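You operate a simulated robot arm through the tools that you are given. There is no shell and no other tool.

You are at the controls of a simulated two-armed robot. One attempt, no reset.

JOB
Pull the plug, then rinse the yellow mug and stand it on the mat.
Fine: plug in its holder, basin drained, cold tap, tap off. Set down upright: what you pick out. What is to be rubbed or washed off counts as gone when no trace of it is left.
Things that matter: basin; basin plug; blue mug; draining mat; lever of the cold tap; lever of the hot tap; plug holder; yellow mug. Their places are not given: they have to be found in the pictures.

Only the result counts: the job must be done as asked and must still hold three seconds after the hand-in. Knocking over, shifting, dropping, spilling or breaking anything else fails it.

ROBOT AND FRAMES
Two 7-joint arms with fingered hands on one trunk that stands fixed in place. Base frame: the origin is at the foot of the trunk, x ahead of it, y to its left, z up. Readings come in m, rad, newtons and seconds.
The left shoulder is at [0.021, 0.269, 1.147], the right one opposite. Payload 5 kg a hand.
The TCP of each hand is the grasp point between the finger pads, 0.042 m short of the fingertips. In the tool frame z runs along the fingers and y along their closing line. Largest opening 0.208 m; the body of the gripper starts 0.119 m behind the TCP. The gripper is a hand of 4 fingers: y runs from the thumb to the fingers, the wrist lies at [0, 0, -0.317] in the tool frame, and closing takes about 1.5 s.
Orientation is that of the tool frame in the base frame, as [roll, pitch, yaw] about the fixed x, y, z axes, in that order (R = Rz(yaw) Ry(pitch) Rx(roll)). With the fingers straight down and closing along the base's y, the tool's x points along the base's -x, its y along +y and its z along -z.

CONTROLS
- The arms move only by the tool drive_tool. It takes "left_plan", "right_plan" or both (then of equal length, played together; a hand with none holds still); each is text: rows parted by semicolons, each of 6 numbers parted by spaces: the shift along the base's x, y, z in units of 150 mm (1.0 is 150 mm), then the turn, a rotation vector about the base's x, y, z in units of 120 degrees (1.0 is 120 degrees). In form: x y z rx ry rz; .... A call has 1 to 20 rows; each row is the pose to reach, as a shift and turn from the pose commanded when the call began. "left_claw" and "right_claw" are, for a hand that has rows, the finger opening in m, from 0 to 0.208, set as the call begins (left out, the last holds). A call with a number of a shift or a turn outside -1 to 1 is refused whole. A row lasts 0.2 s, in which the tool goes at most 0.05 m and 0.15 rad; a call with a longer step from one row to the next is refused whole, and so is a gripper value outside its range. Where a pose cannot be reached the arm comes as near as it can. A force on the tool above 70 N (or 10 N above the force at the start of the call, whichever is more), or a blocked arm, ends the call early, and 0.2 s more pass. Each finger travels about 0.153 m/s and halts on what it meets, pressing with about 23 N; the grip force reading is that of the motor and also rises with nothing between the fingers. The clock runs only during rows and for 0.2 s after the last one: add rows that repeat a pose to give the fingers time. It gives the time, the measured TCP pose, the force on the tool (base axes), the opening and the grip force at its end, in the units of the frame above (readings bear some noise), with the torque about the TCP (base axes, N m) and any sound that the robot's microphone picked up.
- Cameras (640 x 400 px; columns grow to the right, rows downward): "scene" is now at [0.1634, 0.0457, 1.4389]; the picture's right is [0.49, -0.87, 0.00], its down [-0.29, -0.16, -0.94] and it looks along [0.82, 0.46, -0.33] (base axes); focal length 320 px, centre (320, 200). "left" rides on the left gripper at [-0.093, 0.001, -0.146] in its tool frame; the picture's right is [-0.01, -1.00, 0.00], its down [0.84, -0.01, -0.54] and it looks along [0.54, -0.01, 0.84] (tool axes); focal length 280 px, centre (320, 200). "right" rides on the right gripper at [0.094, 0.001, -0.146] in its tool frame; the picture's right is [-0.01, 1.00, 0.00], its down [-0.84, -0.01, -0.54] and it looks along [-0.54, -0.01, 0.84] (tool axes); focal length 280 px, centre (320, 200).
- grab_frame(camera): a new picture of that camera. The clock stands still meanwhile.
- lift_body(by): slides the trunk up (or, below 0, down) by that many m; the arms and the scene camera ride with it, the base frame stays. It gives what a move gives, with no picture.
- set_grasp(shape, hand): the hand has 4 fingers and takes this shape, open, in about a second: jaw (thumb against the fingers, like two jaws); tri (thumb and two fingers); tip (a fingertip pinch); poke (one finger out to press); point (the index stretched); flat (the hand flat); cup (the hand cupped); fist (a fist). The gripper value then closes the fingers along that shape, each until it touches; the sizes above hold for jaw. It gives what a move gives, with no picture.
- turn_head(pan, tilt): turns the head with the scene camera to pan (to the left, within 1.396 rad either way) and tilt (down, from -0.506 to 1.204), counted from straight ahead of the robot. It gives what a move gives.
- point_at(camera, pixels): for up to 12 pixels [column, row] of the newest picture of that camera ("zoom" is the newest enlarged one), the place [x, y, z] in the base frame of the surface seen there, good to about 0.003 m, but the place of the scene camera against the robot may be out by one fixed shift of up to 0.012 m in any direction. The clock stands still meanwhile.
- zoom(camera, box): a new picture of the part [left, top, right, bottom] of that camera's present view, enlarged. The clock stands still meanwhile.
- hand_in(): hands the job in; it is judged then, once.

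Open the grippers and draw the arms clear of the work before you hand the job in, unless the task says otherwise.

The tools are called after "Emit:" as a command line: name --argument value ..., lists and objects as JSON in quotes. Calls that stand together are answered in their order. drive_tool: Moves the arms, as the interface text tells. Its arguments: {"type":"object","properties":{"left_plan":{"type":"string"},"left_claw":{"type":"number"},"right_plan":{"type":"string"},"right_claw":{"type":"number"}},"required":[]} The other tools are called the same way: lift_body (by) slides the trunk up or down; set_grasp (shape, hand) gives the hand a shape; turn_head (pan, tilt) turns the head that bears the scene camera; grab_frame (camera) takes a picture; point_at (camera, pixels) gives the place of the surface under pixels of a picture; zoom (camera, box) takes an enlarged picture of a part of a camera's view; hand_in () hands the job in.

At the start:

```text
clock: 0.0
left_eef_pos: [0.4365, 0.5957, 1.3836]
left_tcp_rot: [3.141, -0.001, -2.514]
left_contact_force: [0.0, -0.1, 0.2]
left_wrist_torque: [0.0, -0.02, -0.01]
left_opening: 0.2077
left_gripper_force: 0.1
left_shape: jaw
right_eef_pos: [0.4498, 0.1299, 1.357]
right_tcp_rot: [-3.141, 0.0, -2.517]
right_contact_force: [0.4, 0.4, 0.0]
right_wrist_torque: [0.0, 0.0, 0.0]
right_opening: 0.2078
right_gripper_force: 0.1
right_shape: jaw
trunk travel left (down, up): [-0.525, 0.096]
head pan, tilt: [0.513, 0.34]
```

scene: 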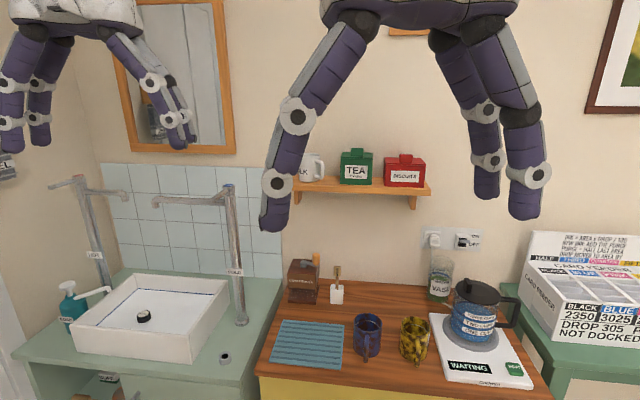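
right: 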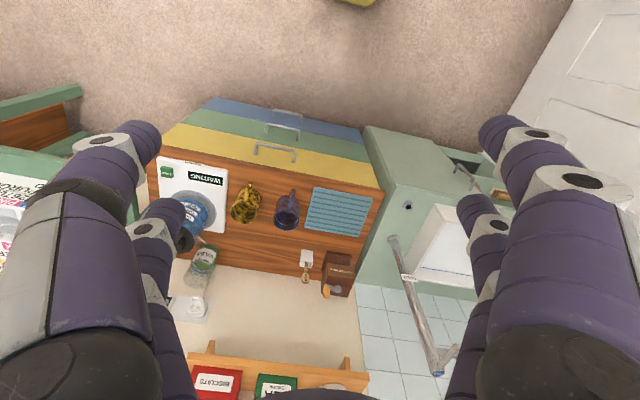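
left: 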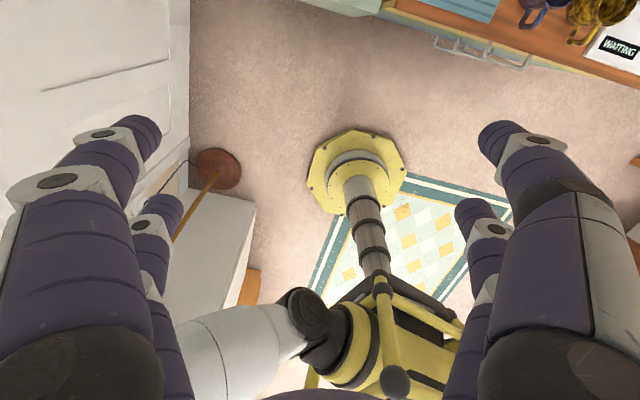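

The scene shows a basin on the left (~150,315) with a black plug at (143,316), two taps, a mat at (308,343), the blue mug (368,336) and the yellow mug (414,340). I'll zoom in on these areas first.

Emit:
zoom --camera "scene" --box '[20, 160, 280, 390]'

Emit:
zoom --camera "scene" --box '[260, 260, 460, 390]'

```text
1.74 times, centred on (150, 275) of scene
```

zoom: 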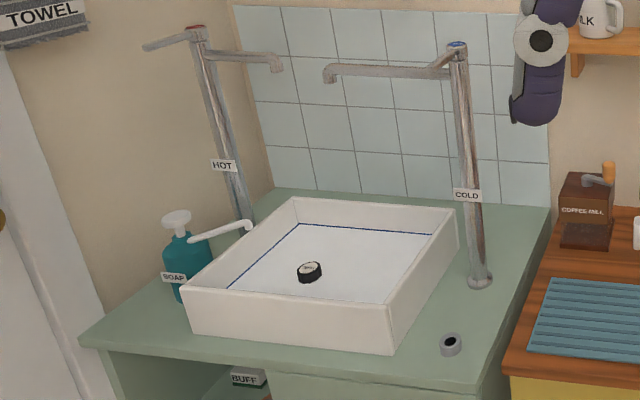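

```text
3.08 times, centred on (360, 325) of scene
```

zoom: 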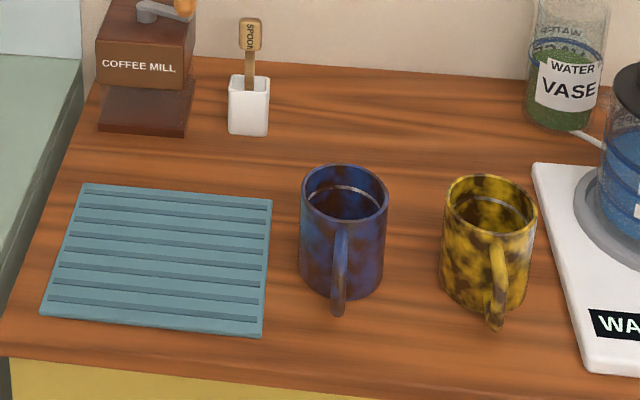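

The plug has a black-and-white knob at zoom (309,271), and the grey ring at (450,345) looks like the plug holder. I'll zoom more closely on the taps, plug and holder.

Emit:
zoom --camera "scene" --box '[140, 170, 260, 245]'

Emit:
zoom --camera "scene" --box '[100, 280, 200, 342]'

Emit:
zoom --camera "scene" --box '[190, 320, 270, 370]'

Emit:
zoom --camera "scene" --box '[30, 160, 150, 235]'

```text
5.33 times, centred on (200, 208) of scene
```

zoom: 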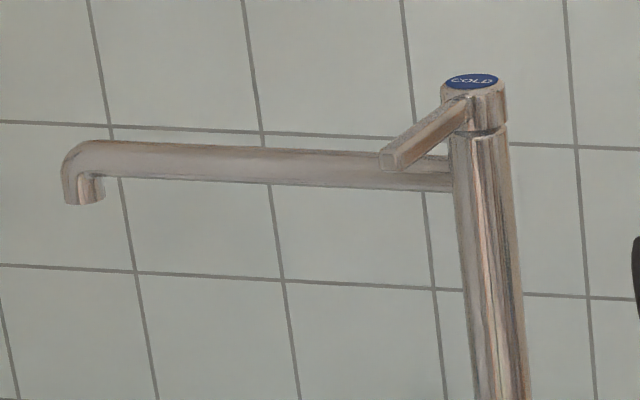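

```text
6.40 times, centred on (150, 311) of scene
```

zoom: 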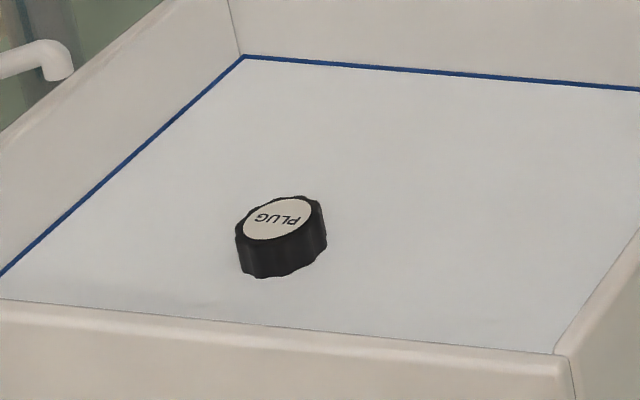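

```text
8.00 times, centred on (230, 345) of scene
```

zoom: 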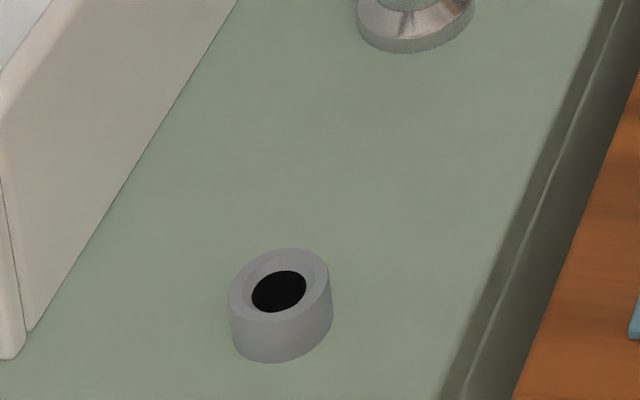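

```text
5.33 times, centred on (90, 198) of scene
```

zoom: 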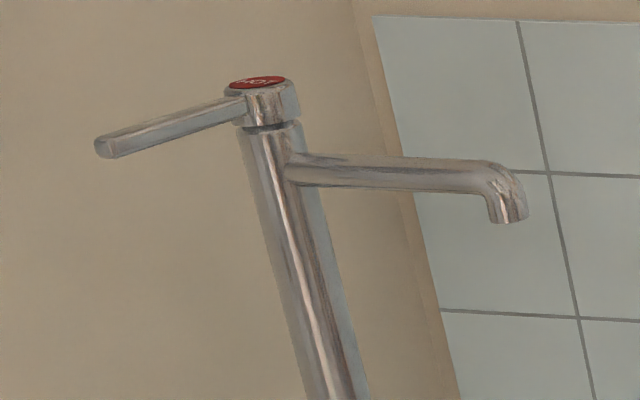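

The lever of the cold tap points toward the camera and left; I need 3D places. First I measure the cold tap in a fresh zoom.

Emit:
zoom --camera "scene" --box '[140, 170, 260, 245]'

Emit:
point_at --camera "zoom" --pixels '[[472, 80], [395, 158], [440, 120], [85, 195], [100, 155], [250, 165], [400, 175], [490, 250], [500, 105], [487, 140]]'

Emit:
point_at --camera "scene" --pixels '[[143, 315], [170, 315], [120, 320], [157, 293], [224, 357], [238, 320], [75, 330], [130, 275], [228, 292], [185, 350], [190, 368], [215, 380]]'

```text
5.33 times, centred on (200, 208) of scene
```

zoom: 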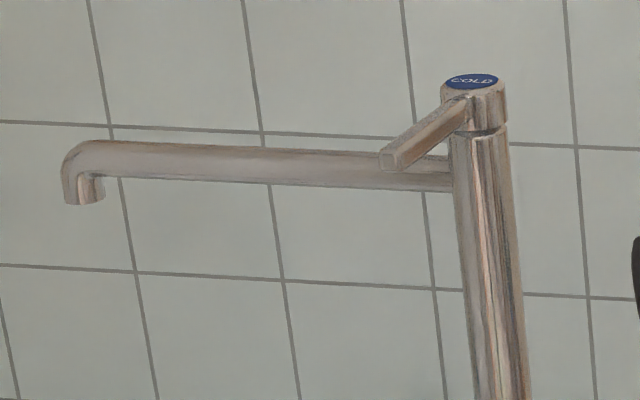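

```text
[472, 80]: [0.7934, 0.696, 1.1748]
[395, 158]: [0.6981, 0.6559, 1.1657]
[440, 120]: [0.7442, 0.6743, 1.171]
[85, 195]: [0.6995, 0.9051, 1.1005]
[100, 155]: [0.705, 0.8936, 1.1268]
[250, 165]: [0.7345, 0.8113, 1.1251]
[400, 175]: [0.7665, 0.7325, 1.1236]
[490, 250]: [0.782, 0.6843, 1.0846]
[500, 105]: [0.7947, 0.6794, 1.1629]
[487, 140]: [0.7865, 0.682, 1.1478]
```

```text
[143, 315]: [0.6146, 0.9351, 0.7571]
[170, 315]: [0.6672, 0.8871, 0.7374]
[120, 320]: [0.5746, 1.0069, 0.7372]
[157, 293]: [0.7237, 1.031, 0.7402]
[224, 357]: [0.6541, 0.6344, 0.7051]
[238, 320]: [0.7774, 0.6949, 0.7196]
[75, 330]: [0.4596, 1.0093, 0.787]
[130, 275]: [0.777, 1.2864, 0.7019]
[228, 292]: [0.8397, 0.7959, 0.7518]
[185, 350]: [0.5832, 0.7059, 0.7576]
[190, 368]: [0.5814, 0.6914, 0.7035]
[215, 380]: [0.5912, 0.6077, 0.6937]
```

Water level reads z≈0.737 with the plug top at 0.757, and the cold lever runs from about (0.79,0.69) to (0.70,0.656) at z≈1.17. Next I measure the hot tap, mugs and mat.

Emit:
zoom --camera "scene" --box '[30, 160, 150, 235]'

Emit:
point_at --camera "zoom" --pixels '[[258, 82], [105, 148], [180, 118], [508, 215], [400, 170], [270, 115], [290, 210]]'

Emit:
point_at --camera "scene" --pixels '[[288, 322], [343, 328], [341, 366], [274, 358], [310, 343], [368, 318], [364, 361], [412, 318], [415, 364], [414, 355], [400, 345], [367, 350]]'

```text
5.33 times, centred on (90, 198) of scene
```

zoom: 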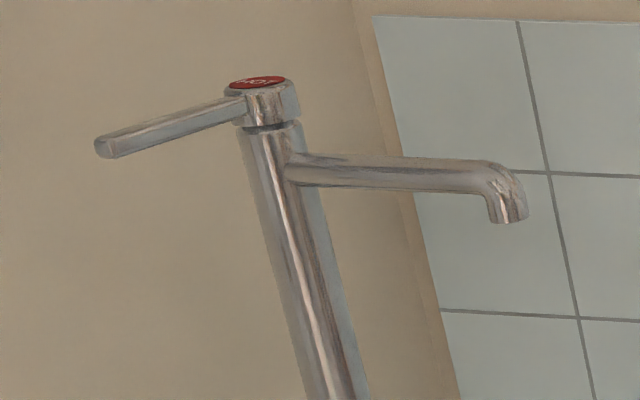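

```text
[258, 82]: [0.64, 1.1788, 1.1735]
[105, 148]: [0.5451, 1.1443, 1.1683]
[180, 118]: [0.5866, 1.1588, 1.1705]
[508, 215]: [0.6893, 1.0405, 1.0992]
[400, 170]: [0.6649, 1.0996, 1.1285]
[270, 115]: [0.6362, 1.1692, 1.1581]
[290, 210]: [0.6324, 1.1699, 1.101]
```

```text
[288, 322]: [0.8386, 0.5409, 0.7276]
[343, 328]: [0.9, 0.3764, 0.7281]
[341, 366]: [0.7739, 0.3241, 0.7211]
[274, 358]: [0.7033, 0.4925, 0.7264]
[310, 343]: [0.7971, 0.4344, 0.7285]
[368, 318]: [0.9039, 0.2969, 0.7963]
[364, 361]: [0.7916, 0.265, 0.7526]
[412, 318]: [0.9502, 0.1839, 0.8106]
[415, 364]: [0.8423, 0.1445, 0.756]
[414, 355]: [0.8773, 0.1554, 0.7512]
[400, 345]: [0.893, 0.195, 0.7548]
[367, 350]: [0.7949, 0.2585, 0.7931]
```

Both levers point toward the front (away from the wall), so both taps look closed. I now measure the mugs in detail with a zoom.

Emit:
zoom --camera "scene" --box '[340, 300, 450, 369]'

Emit:
point_at --camera "zoom" --pixels '[[380, 120], [425, 88], [490, 95], [512, 150], [460, 180], [350, 290], [455, 330], [450, 230], [385, 140], [420, 150], [102, 120], [180, 75]]'

Emit:
point_at --camera "zoom" --pixels '[[260, 100], [240, 125], [115, 80], [80, 125], [260, 200], [370, 200], [310, 200], [310, 120], [160, 105], [460, 100], [450, 130], [160, 180]]'

```text
5.80 times, centred on (395, 334) of scene
```

zoom: 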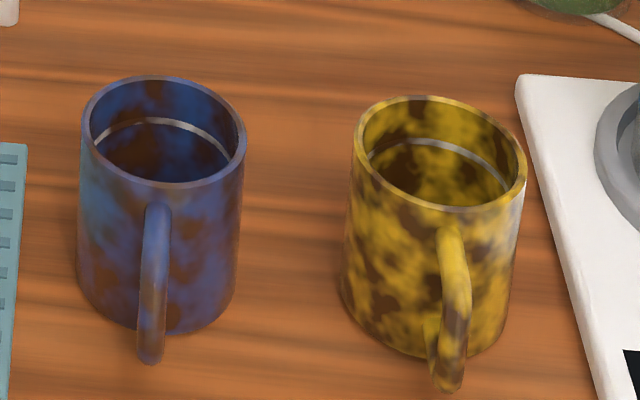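

```text
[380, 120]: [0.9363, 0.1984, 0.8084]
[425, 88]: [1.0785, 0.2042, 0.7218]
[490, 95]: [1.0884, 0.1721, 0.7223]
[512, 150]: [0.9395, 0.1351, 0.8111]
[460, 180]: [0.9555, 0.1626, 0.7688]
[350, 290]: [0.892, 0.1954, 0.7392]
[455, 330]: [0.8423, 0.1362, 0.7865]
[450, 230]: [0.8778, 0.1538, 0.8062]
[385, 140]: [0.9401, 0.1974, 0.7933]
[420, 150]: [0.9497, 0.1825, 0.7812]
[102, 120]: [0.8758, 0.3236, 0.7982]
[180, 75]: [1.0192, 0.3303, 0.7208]
```

```text
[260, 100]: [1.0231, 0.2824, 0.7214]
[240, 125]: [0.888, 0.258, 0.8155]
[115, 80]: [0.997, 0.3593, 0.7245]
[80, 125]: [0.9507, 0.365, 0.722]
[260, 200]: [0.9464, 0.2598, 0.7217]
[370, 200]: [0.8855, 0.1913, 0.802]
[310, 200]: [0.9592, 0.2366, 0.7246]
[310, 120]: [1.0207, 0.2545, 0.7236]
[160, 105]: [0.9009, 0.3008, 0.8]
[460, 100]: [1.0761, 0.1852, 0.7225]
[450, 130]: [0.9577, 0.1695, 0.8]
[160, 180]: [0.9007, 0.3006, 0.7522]
```

Yellow mug centre is about (0.915,0.165), rim z≈0.815; blue mug about (0.866,0.287). I'll turn the head toward the basin for a better view of plug and water.

Emit:
turn_head --pan 0.95 --tilt 0.55

Emit:
grab_frame --camera "scene"

```text
clock: 0.9
left_eef_pos: [0.4349, 0.5951, 1.3833]
left_tcp_rot: [3.141, 0.0, -2.514]
left_contact_force: [-0.2, 0.1, -0.4]
left_wrist_torque: [-0.03, 0.02, -0.04]
left_opening: 0.2078
left_gripper_force: 0.1
left_shape: jaw
right_eef_pos: [0.4487, 0.1277, 1.3576]
right_tcp_rot: [-3.141, 0.0, -2.517]
right_contact_force: [0.0, 0.4, 0.4]
right_wrist_torque: [0.01, -0.03, -0.03]
right_opening: 0.208
right_gripper_force: 0.1
right_shape: jaw
trunk travel left (down, up): [-0.525, 0.096]
head pan, tilt: [0.949, 0.55]
```

```text
taken
```

scene: 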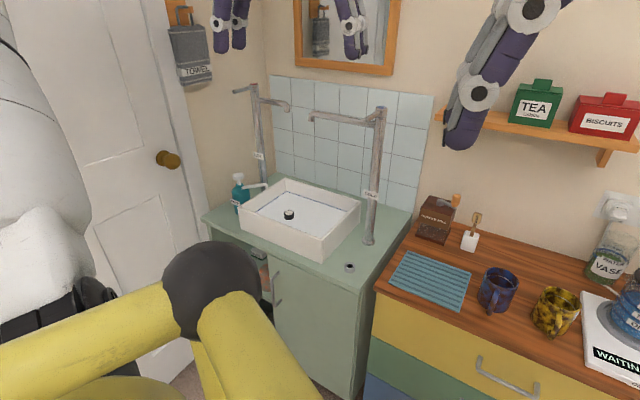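

The basin now sits at (300,215) in the scene view with the plug at (289,215). I'll zoom in on it and probe points.

Emit:
zoom --camera "scene" --box '[220, 165, 380, 265]'

Emit:
point_at --camera "zoom" --pixels '[[276, 192], [276, 205], [262, 192], [291, 194], [400, 200], [200, 190], [276, 240], [330, 150], [220, 130], [520, 410], [515, 402], [530, 140]]'

```text
4.00 times, centred on (300, 215) of scene
```

zoom: 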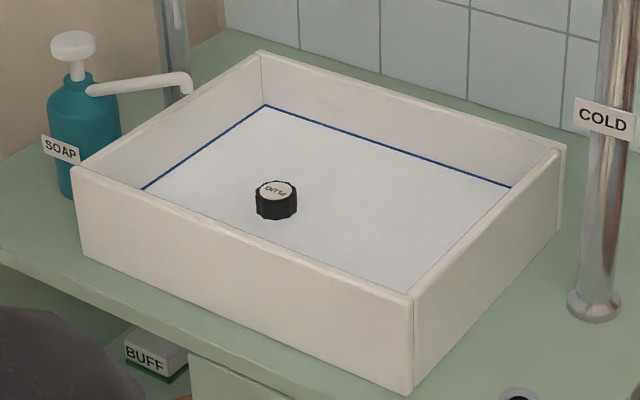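

```text
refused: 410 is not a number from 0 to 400
```

Re-issuing the probe with pixels inside the picture.

Emit:
point_at --camera "zoom" --pixels '[[276, 188], [276, 210], [260, 190], [293, 190], [400, 200], [200, 190], [276, 250], [330, 150], [240, 120], [276, 182], [505, 185], [530, 140]]'

Emit:
point_at --camera "zoom" --pixels '[[260, 55], [563, 150], [412, 293], [80, 170], [412, 390], [265, 105], [145, 186], [511, 188], [250, 240], [185, 80], [300, 205], [255, 205]]'

```text
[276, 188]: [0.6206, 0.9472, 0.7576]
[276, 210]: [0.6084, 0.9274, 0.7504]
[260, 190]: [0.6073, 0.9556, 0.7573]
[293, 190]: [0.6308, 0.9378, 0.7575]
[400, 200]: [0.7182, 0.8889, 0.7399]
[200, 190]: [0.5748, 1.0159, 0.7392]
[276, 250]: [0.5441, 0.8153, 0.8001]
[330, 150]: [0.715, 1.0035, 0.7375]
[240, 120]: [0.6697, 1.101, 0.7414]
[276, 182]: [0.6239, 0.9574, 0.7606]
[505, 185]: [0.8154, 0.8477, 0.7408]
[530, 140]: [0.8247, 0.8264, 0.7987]
```

```text
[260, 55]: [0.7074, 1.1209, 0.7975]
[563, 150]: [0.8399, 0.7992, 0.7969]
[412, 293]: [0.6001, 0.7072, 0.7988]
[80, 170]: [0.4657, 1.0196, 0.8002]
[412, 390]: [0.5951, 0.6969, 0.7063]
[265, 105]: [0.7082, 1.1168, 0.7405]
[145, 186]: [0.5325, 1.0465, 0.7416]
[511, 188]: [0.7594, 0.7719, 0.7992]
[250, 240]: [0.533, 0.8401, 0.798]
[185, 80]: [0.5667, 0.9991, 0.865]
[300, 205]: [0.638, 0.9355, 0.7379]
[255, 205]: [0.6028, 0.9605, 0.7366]
```

The soap pump's nozzle end is at about (0.567,0.999,0.865), close to the plug at (0.617,0.945), so I need its geometry exactly. I probe more pixels of the same zoom.

Emit:
point_at --camera "zoom" --pixels '[[72, 40], [100, 88], [130, 85], [160, 80], [188, 92], [85, 130], [85, 85], [60, 75], [110, 110], [55, 120], [75, 60], [186, 76]]'

Emit:
zoom --camera "scene" --box '[200, 70, 400, 195]'

```text
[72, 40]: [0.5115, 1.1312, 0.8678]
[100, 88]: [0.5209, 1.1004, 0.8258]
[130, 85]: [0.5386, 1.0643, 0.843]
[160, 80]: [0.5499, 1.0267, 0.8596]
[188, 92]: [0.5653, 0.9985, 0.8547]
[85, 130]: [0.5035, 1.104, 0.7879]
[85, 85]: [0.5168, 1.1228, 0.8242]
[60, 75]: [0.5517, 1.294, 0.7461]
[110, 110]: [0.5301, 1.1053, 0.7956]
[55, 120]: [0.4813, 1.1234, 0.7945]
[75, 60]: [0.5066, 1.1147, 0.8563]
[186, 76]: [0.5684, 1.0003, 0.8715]
```

```text
3.20 times, centred on (300, 132) of scene
```

zoom: 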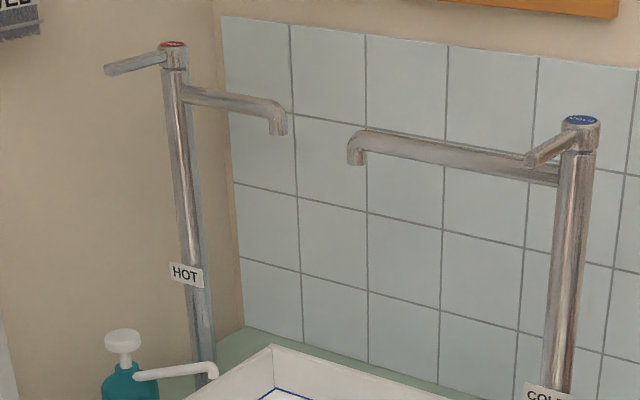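

The hand seems to have finger pairs spaced along tool x, so a small knob might slip between them in jaw shape. I'll try the "tip" shape on the left hand and look at it with its own camera.

Emit:
set_grasp --hand "left" --shape "tip"

Emit:
grab_frame --camera "left"

Emit:
turn_head --pan 0.9 --tilt 0.1

Emit:
grab_frame --camera "scene"

```text
clock: 1.8
left_eef_pos: [0.4353, 0.5965, 1.3846]
left_tcp_rot: [3.141, 0.001, -2.515]
left_contact_force: [-0.8, -0.7, 0.3]
left_wrist_torque: [0.0, -0.03, 0.01]
left_opening: 0.208
left_gripper_force: 0.1
left_shape: tip
right_eef_pos: [0.4485, 0.1281, 1.3578]
right_tcp_rot: [3.141, 0.001, -2.518]
right_contact_force: [0.2, 0.1, -0.1]
right_wrist_torque: [0.01, 0.02, 0.0]
right_opening: 0.2079
right_gripper_force: 0.1
right_shape: jaw
trunk travel left (down, up): [-0.525, 0.096]
head pan, tilt: [0.949, 0.55]
```

```text
taken
```

left: 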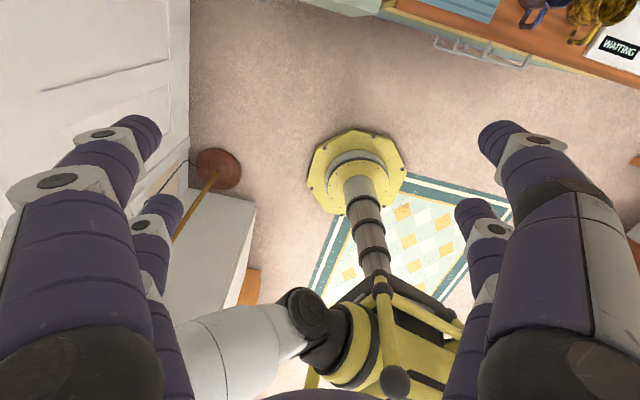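

```text
clock: 2.7
left_eef_pos: [0.435, 0.5968, 1.384]
left_tcp_rot: [3.141, 0.001, -2.515]
left_contact_force: [-0.9, -0.2, -0.3]
left_wrist_torque: [0.01, 0.03, -0.02]
left_opening: 0.2078
left_gripper_force: 0.0
left_shape: tip
right_eef_pos: [0.4486, 0.1285, 1.3572]
right_tcp_rot: [3.141, 0.0, -2.518]
right_contact_force: [-0.3, -0.1, -0.1]
right_wrist_torque: [0.03, 0.03, -0.04]
right_opening: 0.208
right_gripper_force: 0.1
right_shape: jaw
trunk travel left (down, up): [-0.525, 0.096]
head pan, tilt: [0.901, 0.099]
```

```text
taken
```

scene: 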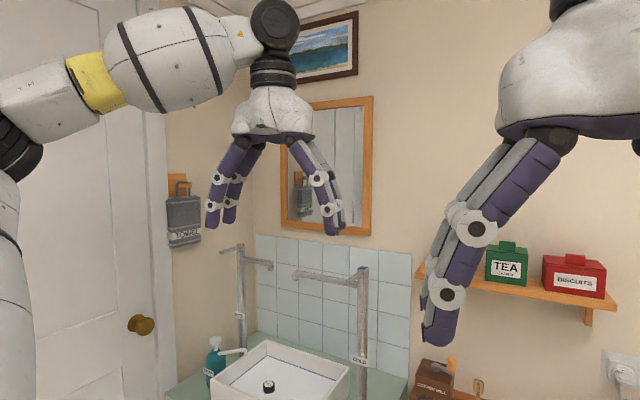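

Open, the tip shape looks the same as jaw (two fingers each side). I'll close it to 0.04 in free air, staying put, and look at how the fingers meet.

Emit:
drive_tool --left_plan "0 0 0 0 0 0;0 0 0 0 0 0;0 0 0 0 0 0;0 0 0 0 0 0;0 0 0 0 0 0;0 0 0 0 0 0;0 0 0 0 0 0;0 0 0 0 0 0" --left_claw 0.04

Emit:
grab_frame --camera "left"

Emit:
zoom --camera "scene" --box '[180, 80, 380, 260]'

```text
clock: 4.5
left_eef_pos: [0.4358, 0.5958, 1.3844]
left_tcp_rot: [3.141, 0.001, -2.515]
left_contact_force: [0.4, -0.3, -0.2]
left_wrist_torque: [0.02, -0.02, -0.01]
left_opening: 0.0404
left_gripper_force: 0.1
left_shape: tip
right_eef_pos: [0.4484, 0.1282, 1.3574]
right_tcp_rot: [3.141, 0.001, -2.518]
right_contact_force: [0.0, 0.4, -0.8]
right_wrist_torque: [0.02, -0.04, 0.0]
right_opening: 0.208
right_gripper_force: 0.0
right_shape: jaw
trunk travel left (down, up): [-0.525, 0.096]
head pan, tilt: [0.901, 0.099]
```

```text
taken
```

left: 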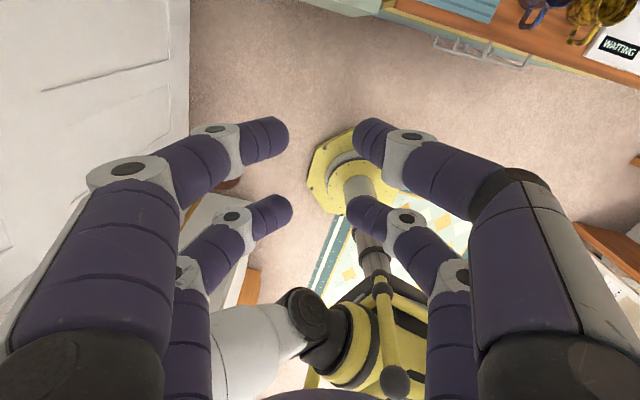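

```text
2.22 times, centred on (280, 170) of scene
```

zoom: 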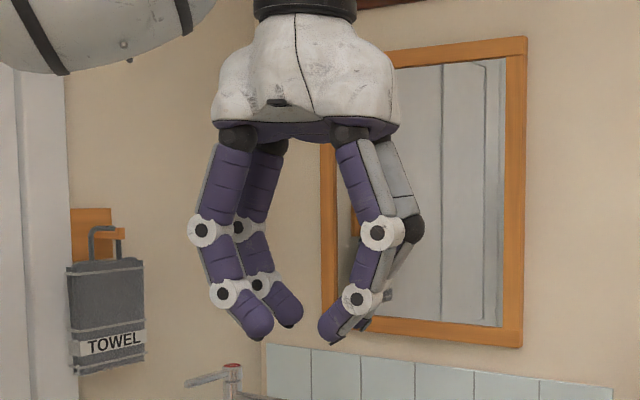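

In "tip" the two finger pairs curl inward but stay spaced ~0.06 m apart along tool x. I'll check the "tri" shape the same way.

Emit:
set_grasp --hand "left" --shape "tri"

Emit:
drive_tool --left_plan "0 0 0 0 0 0;0 0 0 0 0 0;0 0 0 0 0 0;0 0 0 0 0 0;0 0 0 0 0 0;0 0 0 0 0 0;0 0 0 0 0 0;0 0 0 0 0 0" --left_claw 0.04

Emit:
grab_frame --camera "left"

Emit:
zoom --camera "scene" --box '[180, 80, 380, 260]'

```text
clock: 5.4
left_eef_pos: [0.4351, 0.5964, 1.3829]
left_tcp_rot: [-3.14, 0.0, -2.515]
left_contact_force: [0.3, -0.4, -0.3]
left_wrist_torque: [0.02, 0.0, 0.0]
left_opening: 0.208
left_gripper_force: 0.1
left_shape: tri
right_eef_pos: [0.4495, 0.1287, 1.3581]
right_tcp_rot: [3.141, 0.0, -2.518]
right_contact_force: [-0.1, 0.5, 0.2]
right_wrist_torque: [-0.04, -0.02, 0.03]
right_opening: 0.2077
right_gripper_force: 0.1
right_shape: jaw
trunk travel left (down, up): [-0.525, 0.096]
head pan, tilt: [0.901, 0.099]
```

```text
clock: 7.2
left_eef_pos: [0.4352, 0.5964, 1.3834]
left_tcp_rot: [3.14, -0.001, -2.515]
left_contact_force: [-0.9, -0.1, 0.7]
left_wrist_torque: [0.0, -0.01, 0.0]
left_opening: 0.0404
left_gripper_force: 0.0
left_shape: tri
right_eef_pos: [0.4508, 0.1301, 1.3578]
right_tcp_rot: [3.141, 0.0, -2.517]
right_contact_force: [-0.9, 1.0, -1.2]
right_wrist_torque: [0.0, -0.01, 0.02]
right_opening: 0.2075
right_gripper_force: 0.0
right_shape: jaw
trunk travel left (down, up): [-0.525, 0.096]
head pan, tilt: [0.901, 0.099]
```

```text
taken
```

left: 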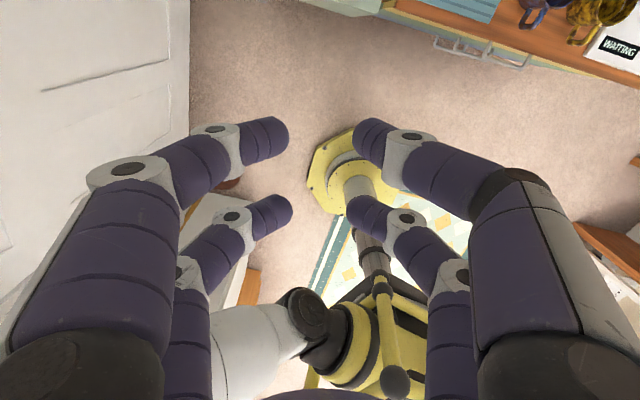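

```text
2.22 times, centred on (280, 170) of scene
```

zoom: 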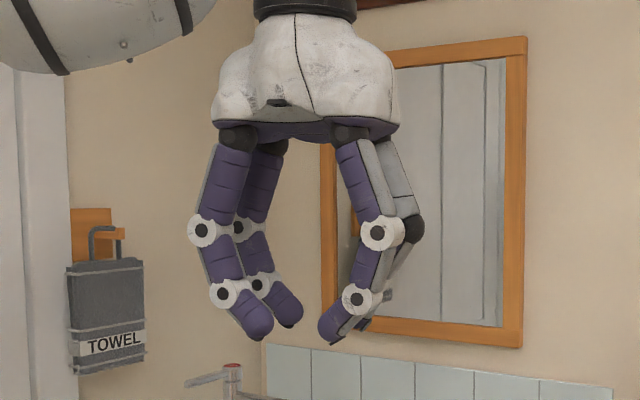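

Tri looks identical to tip. I'll check jaw at the same opening for comparison.

Emit:
set_grasp --hand "left" --shape "jaw"

Emit:
drive_tool --left_plan "0 0 0 0 0 0;0 0 0 0 0 0;0 0 0 0 0 0;0 0 0 0 0 0;0 0 0 0 0 0;0 0 0 0 0 0;0 0 0 0 0 0;0 0 0 0 0 0" --left_claw 0.04

Emit:
grab_frame --camera "left"

Emit:
point_at --camera "left" --pixels '[[270, 140], [275, 215], [365, 140], [365, 215], [210, 135], [232, 215], [410, 135], [405, 217]]'

Emit:
zoom --camera "scene" --box '[180, 80, 380, 260]'

```text
clock: 8.1
left_eef_pos: [0.4369, 0.5967, 1.3843]
left_tcp_rot: [-3.141, 0.0, -2.516]
left_contact_force: [-0.2, 0.0, -0.5]
left_wrist_torque: [-0.03, -0.01, -0.01]
left_opening: 0.208
left_gripper_force: 0.1
left_shape: jaw
right_eef_pos: [0.449, 0.1289, 1.3577]
right_tcp_rot: [3.141, 0.0, -2.515]
right_contact_force: [-0.7, -0.3, 0.1]
right_wrist_torque: [0.0, 0.01, 0.0]
right_opening: 0.208
right_gripper_force: 0.0
right_shape: jaw
trunk travel left (down, up): [-0.525, 0.096]
head pan, tilt: [0.901, 0.099]
```

```text
clock: 9.9
left_eef_pos: [0.4361, 0.5968, 1.3838]
left_tcp_rot: [-3.14, -0.002, -2.514]
left_contact_force: [-0.3, -0.4, -0.3]
left_wrist_torque: [-0.01, -0.03, 0.0]
left_opening: 0.0406
left_gripper_force: 0.1
left_shape: jaw
right_eef_pos: [0.4497, 0.1289, 1.3572]
right_tcp_rot: [-3.142, -0.001, -2.517]
right_contact_force: [-0.8, 0.0, 0.0]
right_wrist_torque: [-0.04, 0.01, -0.01]
right_opening: 0.2078
right_gripper_force: 0.0
right_shape: jaw
trunk travel left (down, up): [-0.525, 0.096]
head pan, tilt: [0.901, 0.099]
```

```text
taken
```

left: 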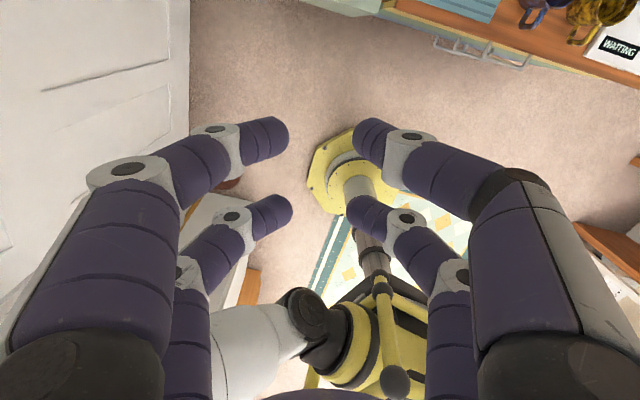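

```text
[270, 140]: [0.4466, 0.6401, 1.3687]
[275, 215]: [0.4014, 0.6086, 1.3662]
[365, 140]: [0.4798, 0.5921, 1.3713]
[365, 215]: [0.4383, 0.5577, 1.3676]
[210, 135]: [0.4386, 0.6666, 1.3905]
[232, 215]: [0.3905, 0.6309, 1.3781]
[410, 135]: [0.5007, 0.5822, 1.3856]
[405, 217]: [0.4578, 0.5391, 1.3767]
```

```text
2.22 times, centred on (280, 170) of scene
```

zoom: 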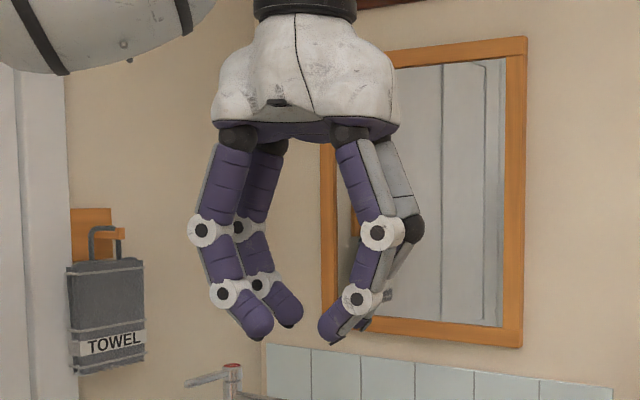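

All three shapes close the same way: finger pairs at tool x≈±0.028, so I'll pinch the knob with one pair rather than between them. I now move the left hand down toward the front of the basin, tilting 45° so the fingers point forward and down.

Emit:
drive_tool --left_plan "0.027 0.2 -0.2 0.0183 -0.0327 -0.01055;0.053 0.4 -0.4 0.0366 -0.0654 -0.0211;0.08 0.6 -0.6 0.0549 -0.0981 -0.03165;0.107 0.8 -0.8 0.0732 -0.1308 -0.0422;0.133 1.0 -1.0 0.0915 -0.1635 -0.0528" --left_claw 0.07

Emit:
turn_head --pan 0.95 --tilt 0.5

Emit:
grab_frame --camera "scene"

```text
clock: 11.1
left_eef_pos: [0.4559, 0.7482, 1.2328]
left_tcp_rot: [-3.117, 0.395, -2.623]
left_contact_force: [0.3, 2.6, -1.2]
left_wrist_torque: [-0.22, -0.03, -0.12]
left_opening: 0.0697
left_gripper_force: 0.0
left_shape: jaw
right_eef_pos: [0.4496, 0.1316, 1.3572]
right_tcp_rot: [-3.14, -0.003, -2.515]
right_contact_force: [0.0, 2.6, -0.8]
right_wrist_torque: [-0.35, 0.03, 0.02]
right_opening: 0.2078
right_gripper_force: 0.1
right_shape: jaw
trunk travel left (down, up): [-0.525, 0.096]
head pan, tilt: [0.901, 0.099]
```

```text
clock: 12.0
left_eef_pos: [0.4557, 0.7469, 1.2341]
left_tcp_rot: [-3.115, 0.39, -2.623]
left_contact_force: [0.9, 0.3, -0.3]
left_wrist_torque: [-0.03, 0.0, -0.03]
left_opening: 0.0702
left_gripper_force: 0.0
left_shape: jaw
right_eef_pos: [0.4488, 0.1306, 1.3582]
right_tcp_rot: [3.14, -0.001, -2.515]
right_contact_force: [0.1, 1.3, -1.0]
right_wrist_torque: [-0.07, 0.0, 0.03]
right_opening: 0.208
right_gripper_force: 0.0
right_shape: jaw
trunk travel left (down, up): [-0.525, 0.096]
head pan, tilt: [0.949, 0.499]
```

```text
taken
```

scene: 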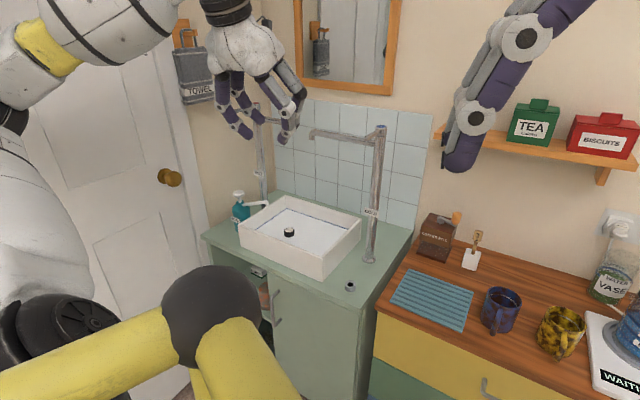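

The hand is at (0.456,0.747,1.234), tilted ~22° as planned. I continue down and left with the remaining tilt.

Emit:
drive_tool --left_plan "0.06 0.164 -0.2 0.0183 -0.0327 -0.01055;0.12 0.328 -0.4 0.0366 -0.0654 -0.0211;0.18 0.49 -0.6 0.0549 -0.0981 -0.03165;0.24 0.656 -0.8 0.0732 -0.1308 -0.0422;0.293 0.82 -1.0 0.0915 -0.1635 -0.0528"

Emit:
grab_frame --camera "left"

Emit:
grab_frame --camera "scene"

```text
clock: 13.2
left_eef_pos: [0.5016, 0.8705, 1.0805]
left_tcp_rot: [-3.141, 0.782, -2.749]
left_contact_force: [1.2, 1.6, -0.9]
left_wrist_torque: [-0.09, -0.04, -0.08]
left_opening: 0.0698
left_gripper_force: 0.1
left_shape: jaw
right_eef_pos: [0.4505, 0.1319, 1.3563]
right_tcp_rot: [-3.14, 0.0, -2.519]
right_contact_force: [0.3, 1.1, -1.2]
right_wrist_torque: [-0.28, 0.15, 0.0]
right_opening: 0.2079
right_gripper_force: 0.1
right_shape: jaw
trunk travel left (down, up): [-0.525, 0.096]
head pan, tilt: [0.949, 0.499]
```

```text
taken
```

left: 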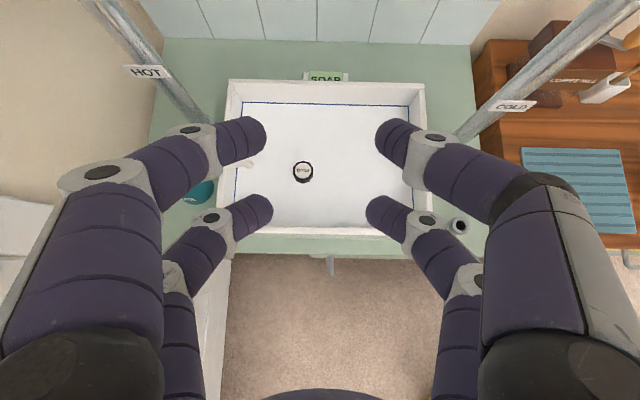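

```text
taken
```

scene: 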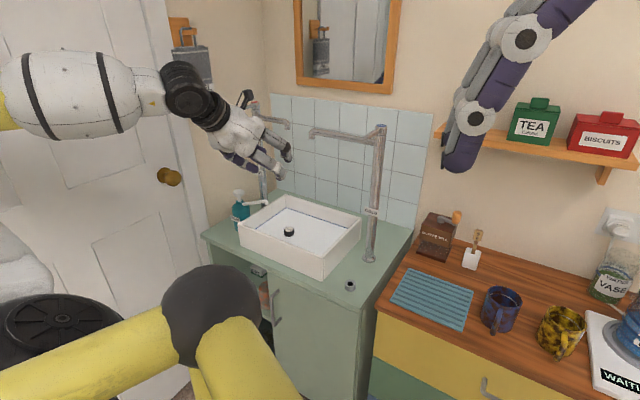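

The left camera now looks down on the basin: plug at (303,171), holder at (459,226), soap nozzle near (248,163). I measure these precisely with this camera.

Emit:
zoom --camera "left" --box '[220, 70, 480, 245]'

Emit:
point_at --camera "left" --pixels '[[303, 170], [293, 171], [312, 172], [303, 180], [303, 161], [459, 226], [450, 226], [468, 226], [459, 234], [247, 164], [340, 190], [340, 228]]'

```text
2.29 times, centred on (350, 158) of left
```

zoom: 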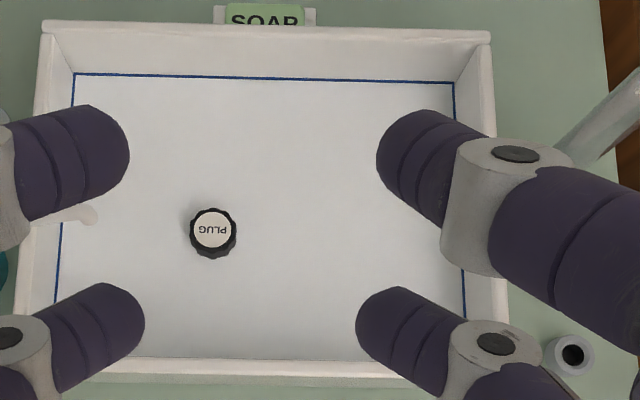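

```text
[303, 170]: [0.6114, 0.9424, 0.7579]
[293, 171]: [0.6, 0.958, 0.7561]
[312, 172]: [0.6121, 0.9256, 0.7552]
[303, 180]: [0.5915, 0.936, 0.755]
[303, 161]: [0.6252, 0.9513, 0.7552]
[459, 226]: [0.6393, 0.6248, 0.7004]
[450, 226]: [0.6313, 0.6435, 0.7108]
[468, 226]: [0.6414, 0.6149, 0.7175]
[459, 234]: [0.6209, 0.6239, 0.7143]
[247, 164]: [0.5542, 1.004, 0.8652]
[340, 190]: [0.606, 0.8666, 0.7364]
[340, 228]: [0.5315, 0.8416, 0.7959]
```

By the left camera the plug centre is (0.608,0.943), top z 0.757, and the nozzle tip (0.554,1.004,0.865) would be in the way of my left fingers with this yaw. I rotate the hand +60° about z so the fingers close roughly along base x and the hand comes in from the right side.

Emit:
drive_tool --left_plan "0.033 -0.04 -0.04 0 0 0.0625;0.067 -0.08 -0.08 0 0 0.125;0.1 -0.12 -0.12 0 0 0.1875;0.133 -0.16 -0.16 0 0 0.25;0.167 -0.2 -0.2 0 0 0.3125;0.2 -0.24 -0.24 0 0 0.375;0.233 -0.28 -0.28 0 0 0.4375;0.267 -0.307 -0.333 0 0 0.5" --left_claw 0.06

Emit:
grab_frame --camera "left"

Emit:
grab_frame --camera "scene"

```text
clock: 15.2
left_eef_pos: [0.5472, 0.82, 1.1047]
left_tcp_rot: [-2.951, 0.794, -1.562]
left_contact_force: [-2.1, -2.1, 1.2]
left_wrist_torque: [0.01, -0.15, -0.14]
left_opening: 0.06
left_gripper_force: 0.1
left_shape: jaw
right_eef_pos: [0.4491, 0.1268, 1.356]
right_tcp_rot: [-3.141, 0.001, -2.517]
right_contact_force: [-1.7, -1.4, 1.6]
right_wrist_torque: [0.16, -0.31, 0.01]
right_opening: 0.2081
right_gripper_force: 0.1
right_shape: jaw
trunk travel left (down, up): [-0.525, 0.096]
head pan, tilt: [0.949, 0.499]
stopped in row 8 (left hand): the arm was blocked; the commanded pose is now the measured one
```

```text
taken
```

left: 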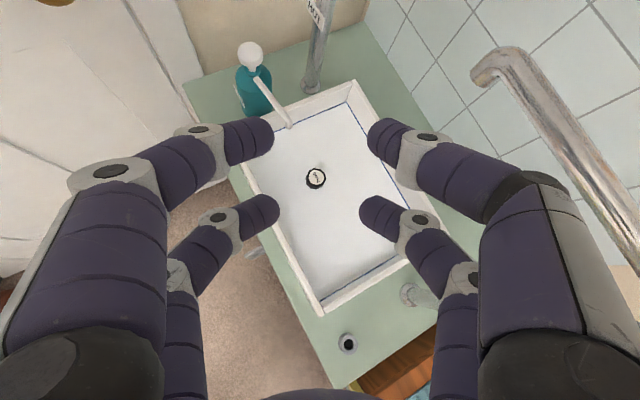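

```text
taken
```

scene: 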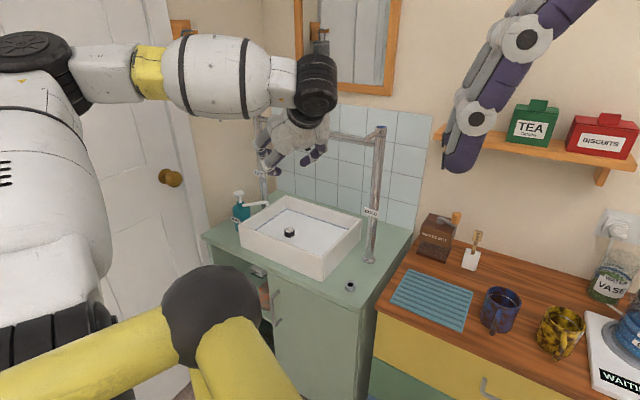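

The wrist hit its joint limit at 60° (no contact forces), so I back off to a yaw of −120° with a 50° tilt and come lower. That still keeps the fingers away from the soap nozzle at (285,115) in the left image.

Emit:
drive_tool --left_plan "-0.023 -0.01 -0.2 0.013 0.0125 -0.0466;-0.046 -0.02 -0.4 0.026 0.025 -0.0932;-0.069 -0.03 -0.6 0.039 0.0374 -0.1398;-0.091 -0.04 -0.8 0.0521 0.0499 -0.1864"

Emit:
grab_frame --camera "left"

Emit:
grab_frame --camera "scene"

```text
clock: 16.2
left_eef_pos: [0.5387, 0.818, 0.9817]
left_tcp_rot: [3.136, 0.869, -2.101]
left_contact_force: [0.4, 0.3, 0.2]
left_wrist_torque: [-0.02, 0.04, 0.03]
left_opening: 0.0598
left_gripper_force: 0.2
left_shape: jaw
right_eef_pos: [0.4507, 0.1287, 1.3574]
right_tcp_rot: [3.141, -0.002, -2.518]
right_contact_force: [1.5, 0.9, 0.5]
right_wrist_torque: [-0.01, 0.04, 0.02]
right_opening: 0.2078
right_gripper_force: 0.1
right_shape: jaw
trunk travel left (down, up): [-0.525, 0.096]
head pan, tilt: [0.949, 0.499]
```

```text
taken
```

left: 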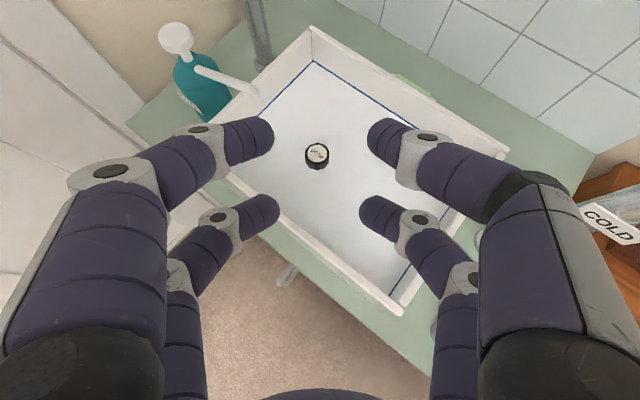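

```text
taken
```

scene: 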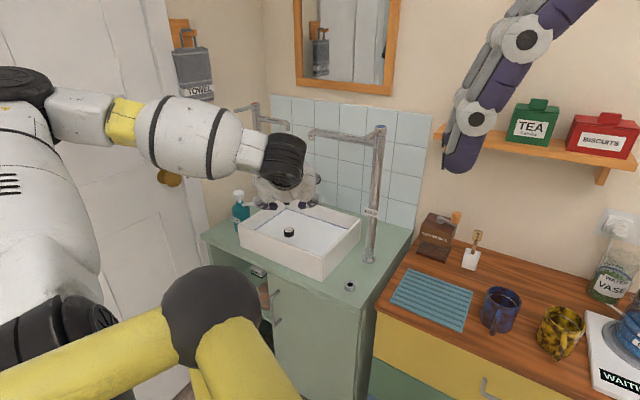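

Orientation is now right (tilt 50°, pointing along base (0.5,0.86)), with the plug at (317,155) in the left view. I measure the plug and nozzle again from here.

Emit:
zoom --camera "left" --box '[240, 60, 400, 160]'

Emit:
point_at --camera "left" --pixels '[[317, 152], [306, 154], [328, 155], [317, 144], [317, 168], [310, 163], [324, 164], [256, 86], [253, 92], [235, 78], [340, 180], [350, 100]]'

```text
4.00 times, centred on (320, 110) of left
```

zoom: 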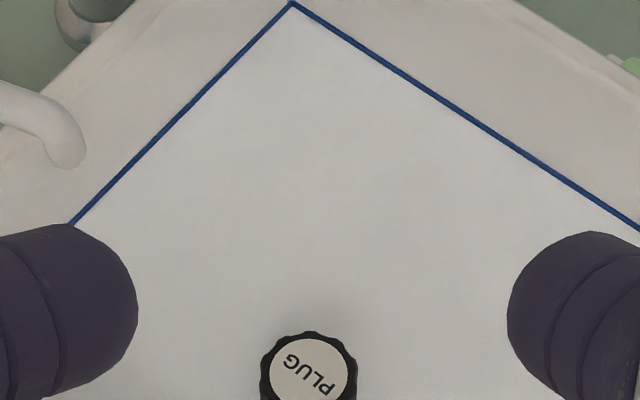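

```text
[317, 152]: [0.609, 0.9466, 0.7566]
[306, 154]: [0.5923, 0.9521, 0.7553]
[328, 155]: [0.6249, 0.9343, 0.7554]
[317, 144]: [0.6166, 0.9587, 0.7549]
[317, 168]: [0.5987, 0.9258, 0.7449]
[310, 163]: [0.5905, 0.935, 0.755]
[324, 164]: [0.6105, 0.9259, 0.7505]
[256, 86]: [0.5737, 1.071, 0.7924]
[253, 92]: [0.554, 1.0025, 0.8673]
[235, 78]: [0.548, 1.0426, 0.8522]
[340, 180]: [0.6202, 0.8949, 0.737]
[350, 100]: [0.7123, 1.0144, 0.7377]
```

Plug centre confirmed at (0.608,0.943). I go to a point 0.10 m short of the grasp along the tool axis.

Emit:
drive_tool --left_plan "0.054 0.104 -0.227 0 0 0;0.109 0.208 -0.455 0 0 0;0.163 0.312 -0.682 0 0 0;0.217 0.417 -0.909 0 0 0;0.217 0.417 -0.909 0 0 0"

Emit:
grab_frame --camera "left"

Emit:
zoom --camera "scene" --box '[200, 130, 400, 290]'

```text
clock: 17.4
left_eef_pos: [0.5693, 0.8789, 0.8439]
left_tcp_rot: [3.137, 0.87, -2.099]
left_contact_force: [0.8, 0.3, 0.8]
left_wrist_torque: [-0.03, 0.01, 0.01]
left_opening: 0.0597
left_gripper_force: 0.1
left_shape: jaw
right_eef_pos: [0.4494, 0.1282, 1.3568]
right_tcp_rot: [-3.139, 0.002, -2.517]
right_contact_force: [0.0, 0.2, 0.5]
right_wrist_torque: [0.06, 0.0, 0.02]
right_opening: 0.2078
right_gripper_force: 0.1
right_shape: jaw
trunk travel left (down, up): [-0.525, 0.096]
head pan, tilt: [0.949, 0.499]
```

```text
taken
```

left: 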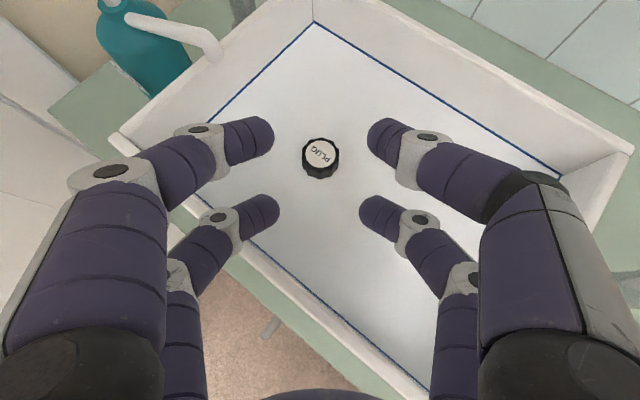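

```text
2.50 times, centred on (300, 210) of scene
```

zoom: 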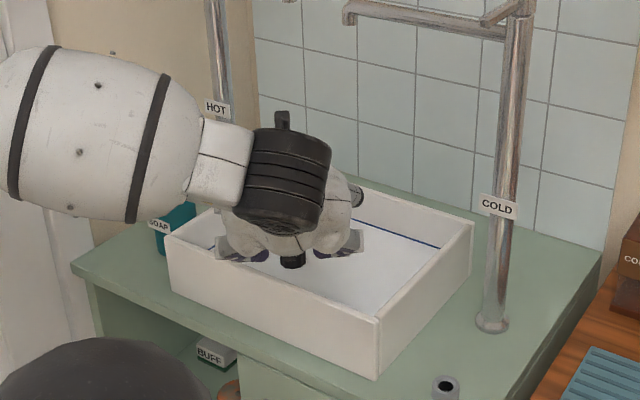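

The plug at (321,158) lies between the finger pairs in the view; I check where the lower (rear) pair's tips actually are, in base coordinates.

Emit:
point_at --camera "left" --pixels '[[268, 207], [274, 208], [366, 208], [372, 207], [266, 135], [375, 135], [265, 225], [375, 226], [255, 200], [380, 202]]'

```text
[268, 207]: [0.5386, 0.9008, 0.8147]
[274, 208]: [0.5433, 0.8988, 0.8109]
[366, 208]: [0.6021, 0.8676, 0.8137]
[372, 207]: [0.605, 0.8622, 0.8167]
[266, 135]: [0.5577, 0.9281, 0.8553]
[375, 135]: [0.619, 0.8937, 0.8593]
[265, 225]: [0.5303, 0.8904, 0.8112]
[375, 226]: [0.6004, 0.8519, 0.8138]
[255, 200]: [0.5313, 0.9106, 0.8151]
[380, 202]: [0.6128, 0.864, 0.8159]
```

Rear pair's tips are about 0.035–0.04 m below the TCP, so the grasp needs TCP ≈ (0.608,0.943,0.787). I advance there slowly along the tool axis with the fingers at 0.06.

Emit:
drive_tool --left_plan "0.043 0.071 -0.063 0 0 0;0.086 0.142 -0.127 0 0 0;0.129 0.214 -0.19 0 0 0;0.172 0.285 -0.253 0 0 0;0.215 0.356 -0.317 0 0 0;0.258 0.427 -0.38 0 0 0;0.258 0.427 -0.38 0 0 0"

Emit:
grab_frame --camera "left"

Emit:
zoom --camera "left" --box '[220, 110, 420, 260]'

```text
clock: 19.0
left_eef_pos: [0.6078, 0.9454, 0.7886]
left_tcp_rot: [3.136, 0.87, -2.101]
left_contact_force: [20.3, 8.6, 12.7]
left_wrist_torque: [-0.39, 1.58, -0.42]
left_opening: 0.0578
left_gripper_force: 0.1
left_shape: jaw
right_eef_pos: [0.4496, 0.1294, 1.3571]
right_tcp_rot: [-3.141, -0.001, -2.52]
right_contact_force: [0.4, 0.1, -0.8]
right_wrist_torque: [-0.03, 0.02, -0.03]
right_opening: 0.2077
right_gripper_force: 0.0
right_shape: jaw
trunk travel left (down, up): [-0.525, 0.096]
head pan, tilt: [0.949, 0.499]
```

```text
taken
```

left: 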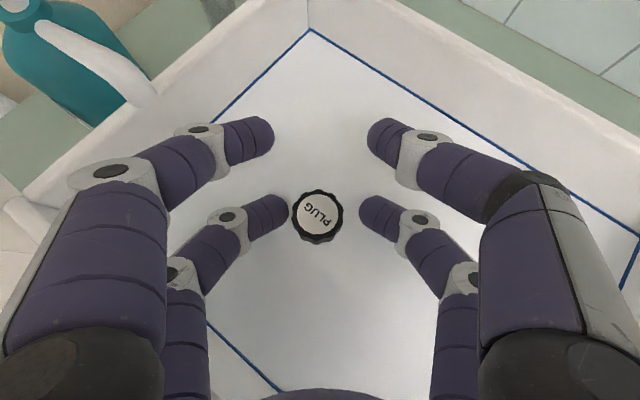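

```text
2.67 times, centred on (320, 185) of left
```

zoom: 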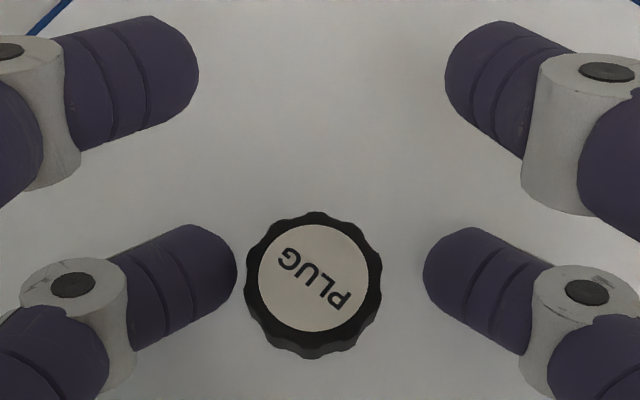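

The knob at zoom (313,283) sits between the rear pair's tips, but there's a ~25 N contact, apparently the left rear finger's knuckle against the front rim. Closing pulls the knuckle inward, so I close on the knob now without moving.

Emit:
drive_tool --left_plan "0 0 0 0 0 0;0 0 0 0 0 0;0 0 0 0 0 0;0 0 0 0 0 0;0 0 0 0 0 0;0 0 0 0 0 0" --left_claw 0.01

Emit:
zoom --camera "left" --box '[220, 110, 420, 260]'

```text
clock: 20.4
left_eef_pos: [0.6061, 0.9438, 0.7879]
left_tcp_rot: [3.135, 0.868, -2.1]
left_contact_force: [-4.1, -3.4, 7.0]
left_wrist_torque: [-0.1, 0.15, 0.03]
left_opening: 0.0128
left_gripper_force: 0.1
left_shape: jaw
right_eef_pos: [0.4498, 0.1288, 1.3574]
right_tcp_rot: [3.141, 0.0, -2.517]
right_contact_force: [-0.3, 0.5, -0.1]
right_wrist_torque: [-0.02, -0.02, -0.03]
right_opening: 0.2079
right_gripper_force: 0.0
right_shape: jaw
trunk travel left (down, up): [-0.525, 0.096]
head pan, tilt: [0.949, 0.499]
```

```text
2.67 times, centred on (320, 185) of left
```

zoom: 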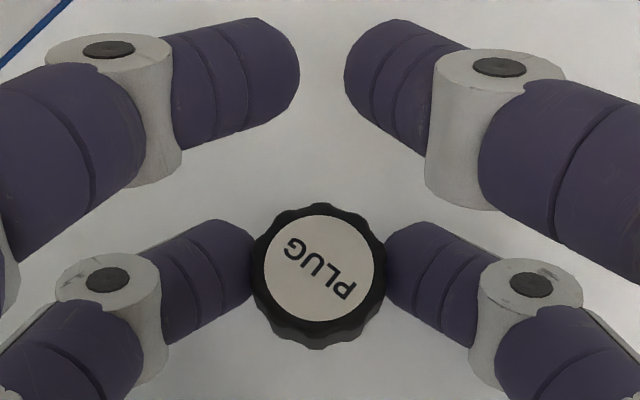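

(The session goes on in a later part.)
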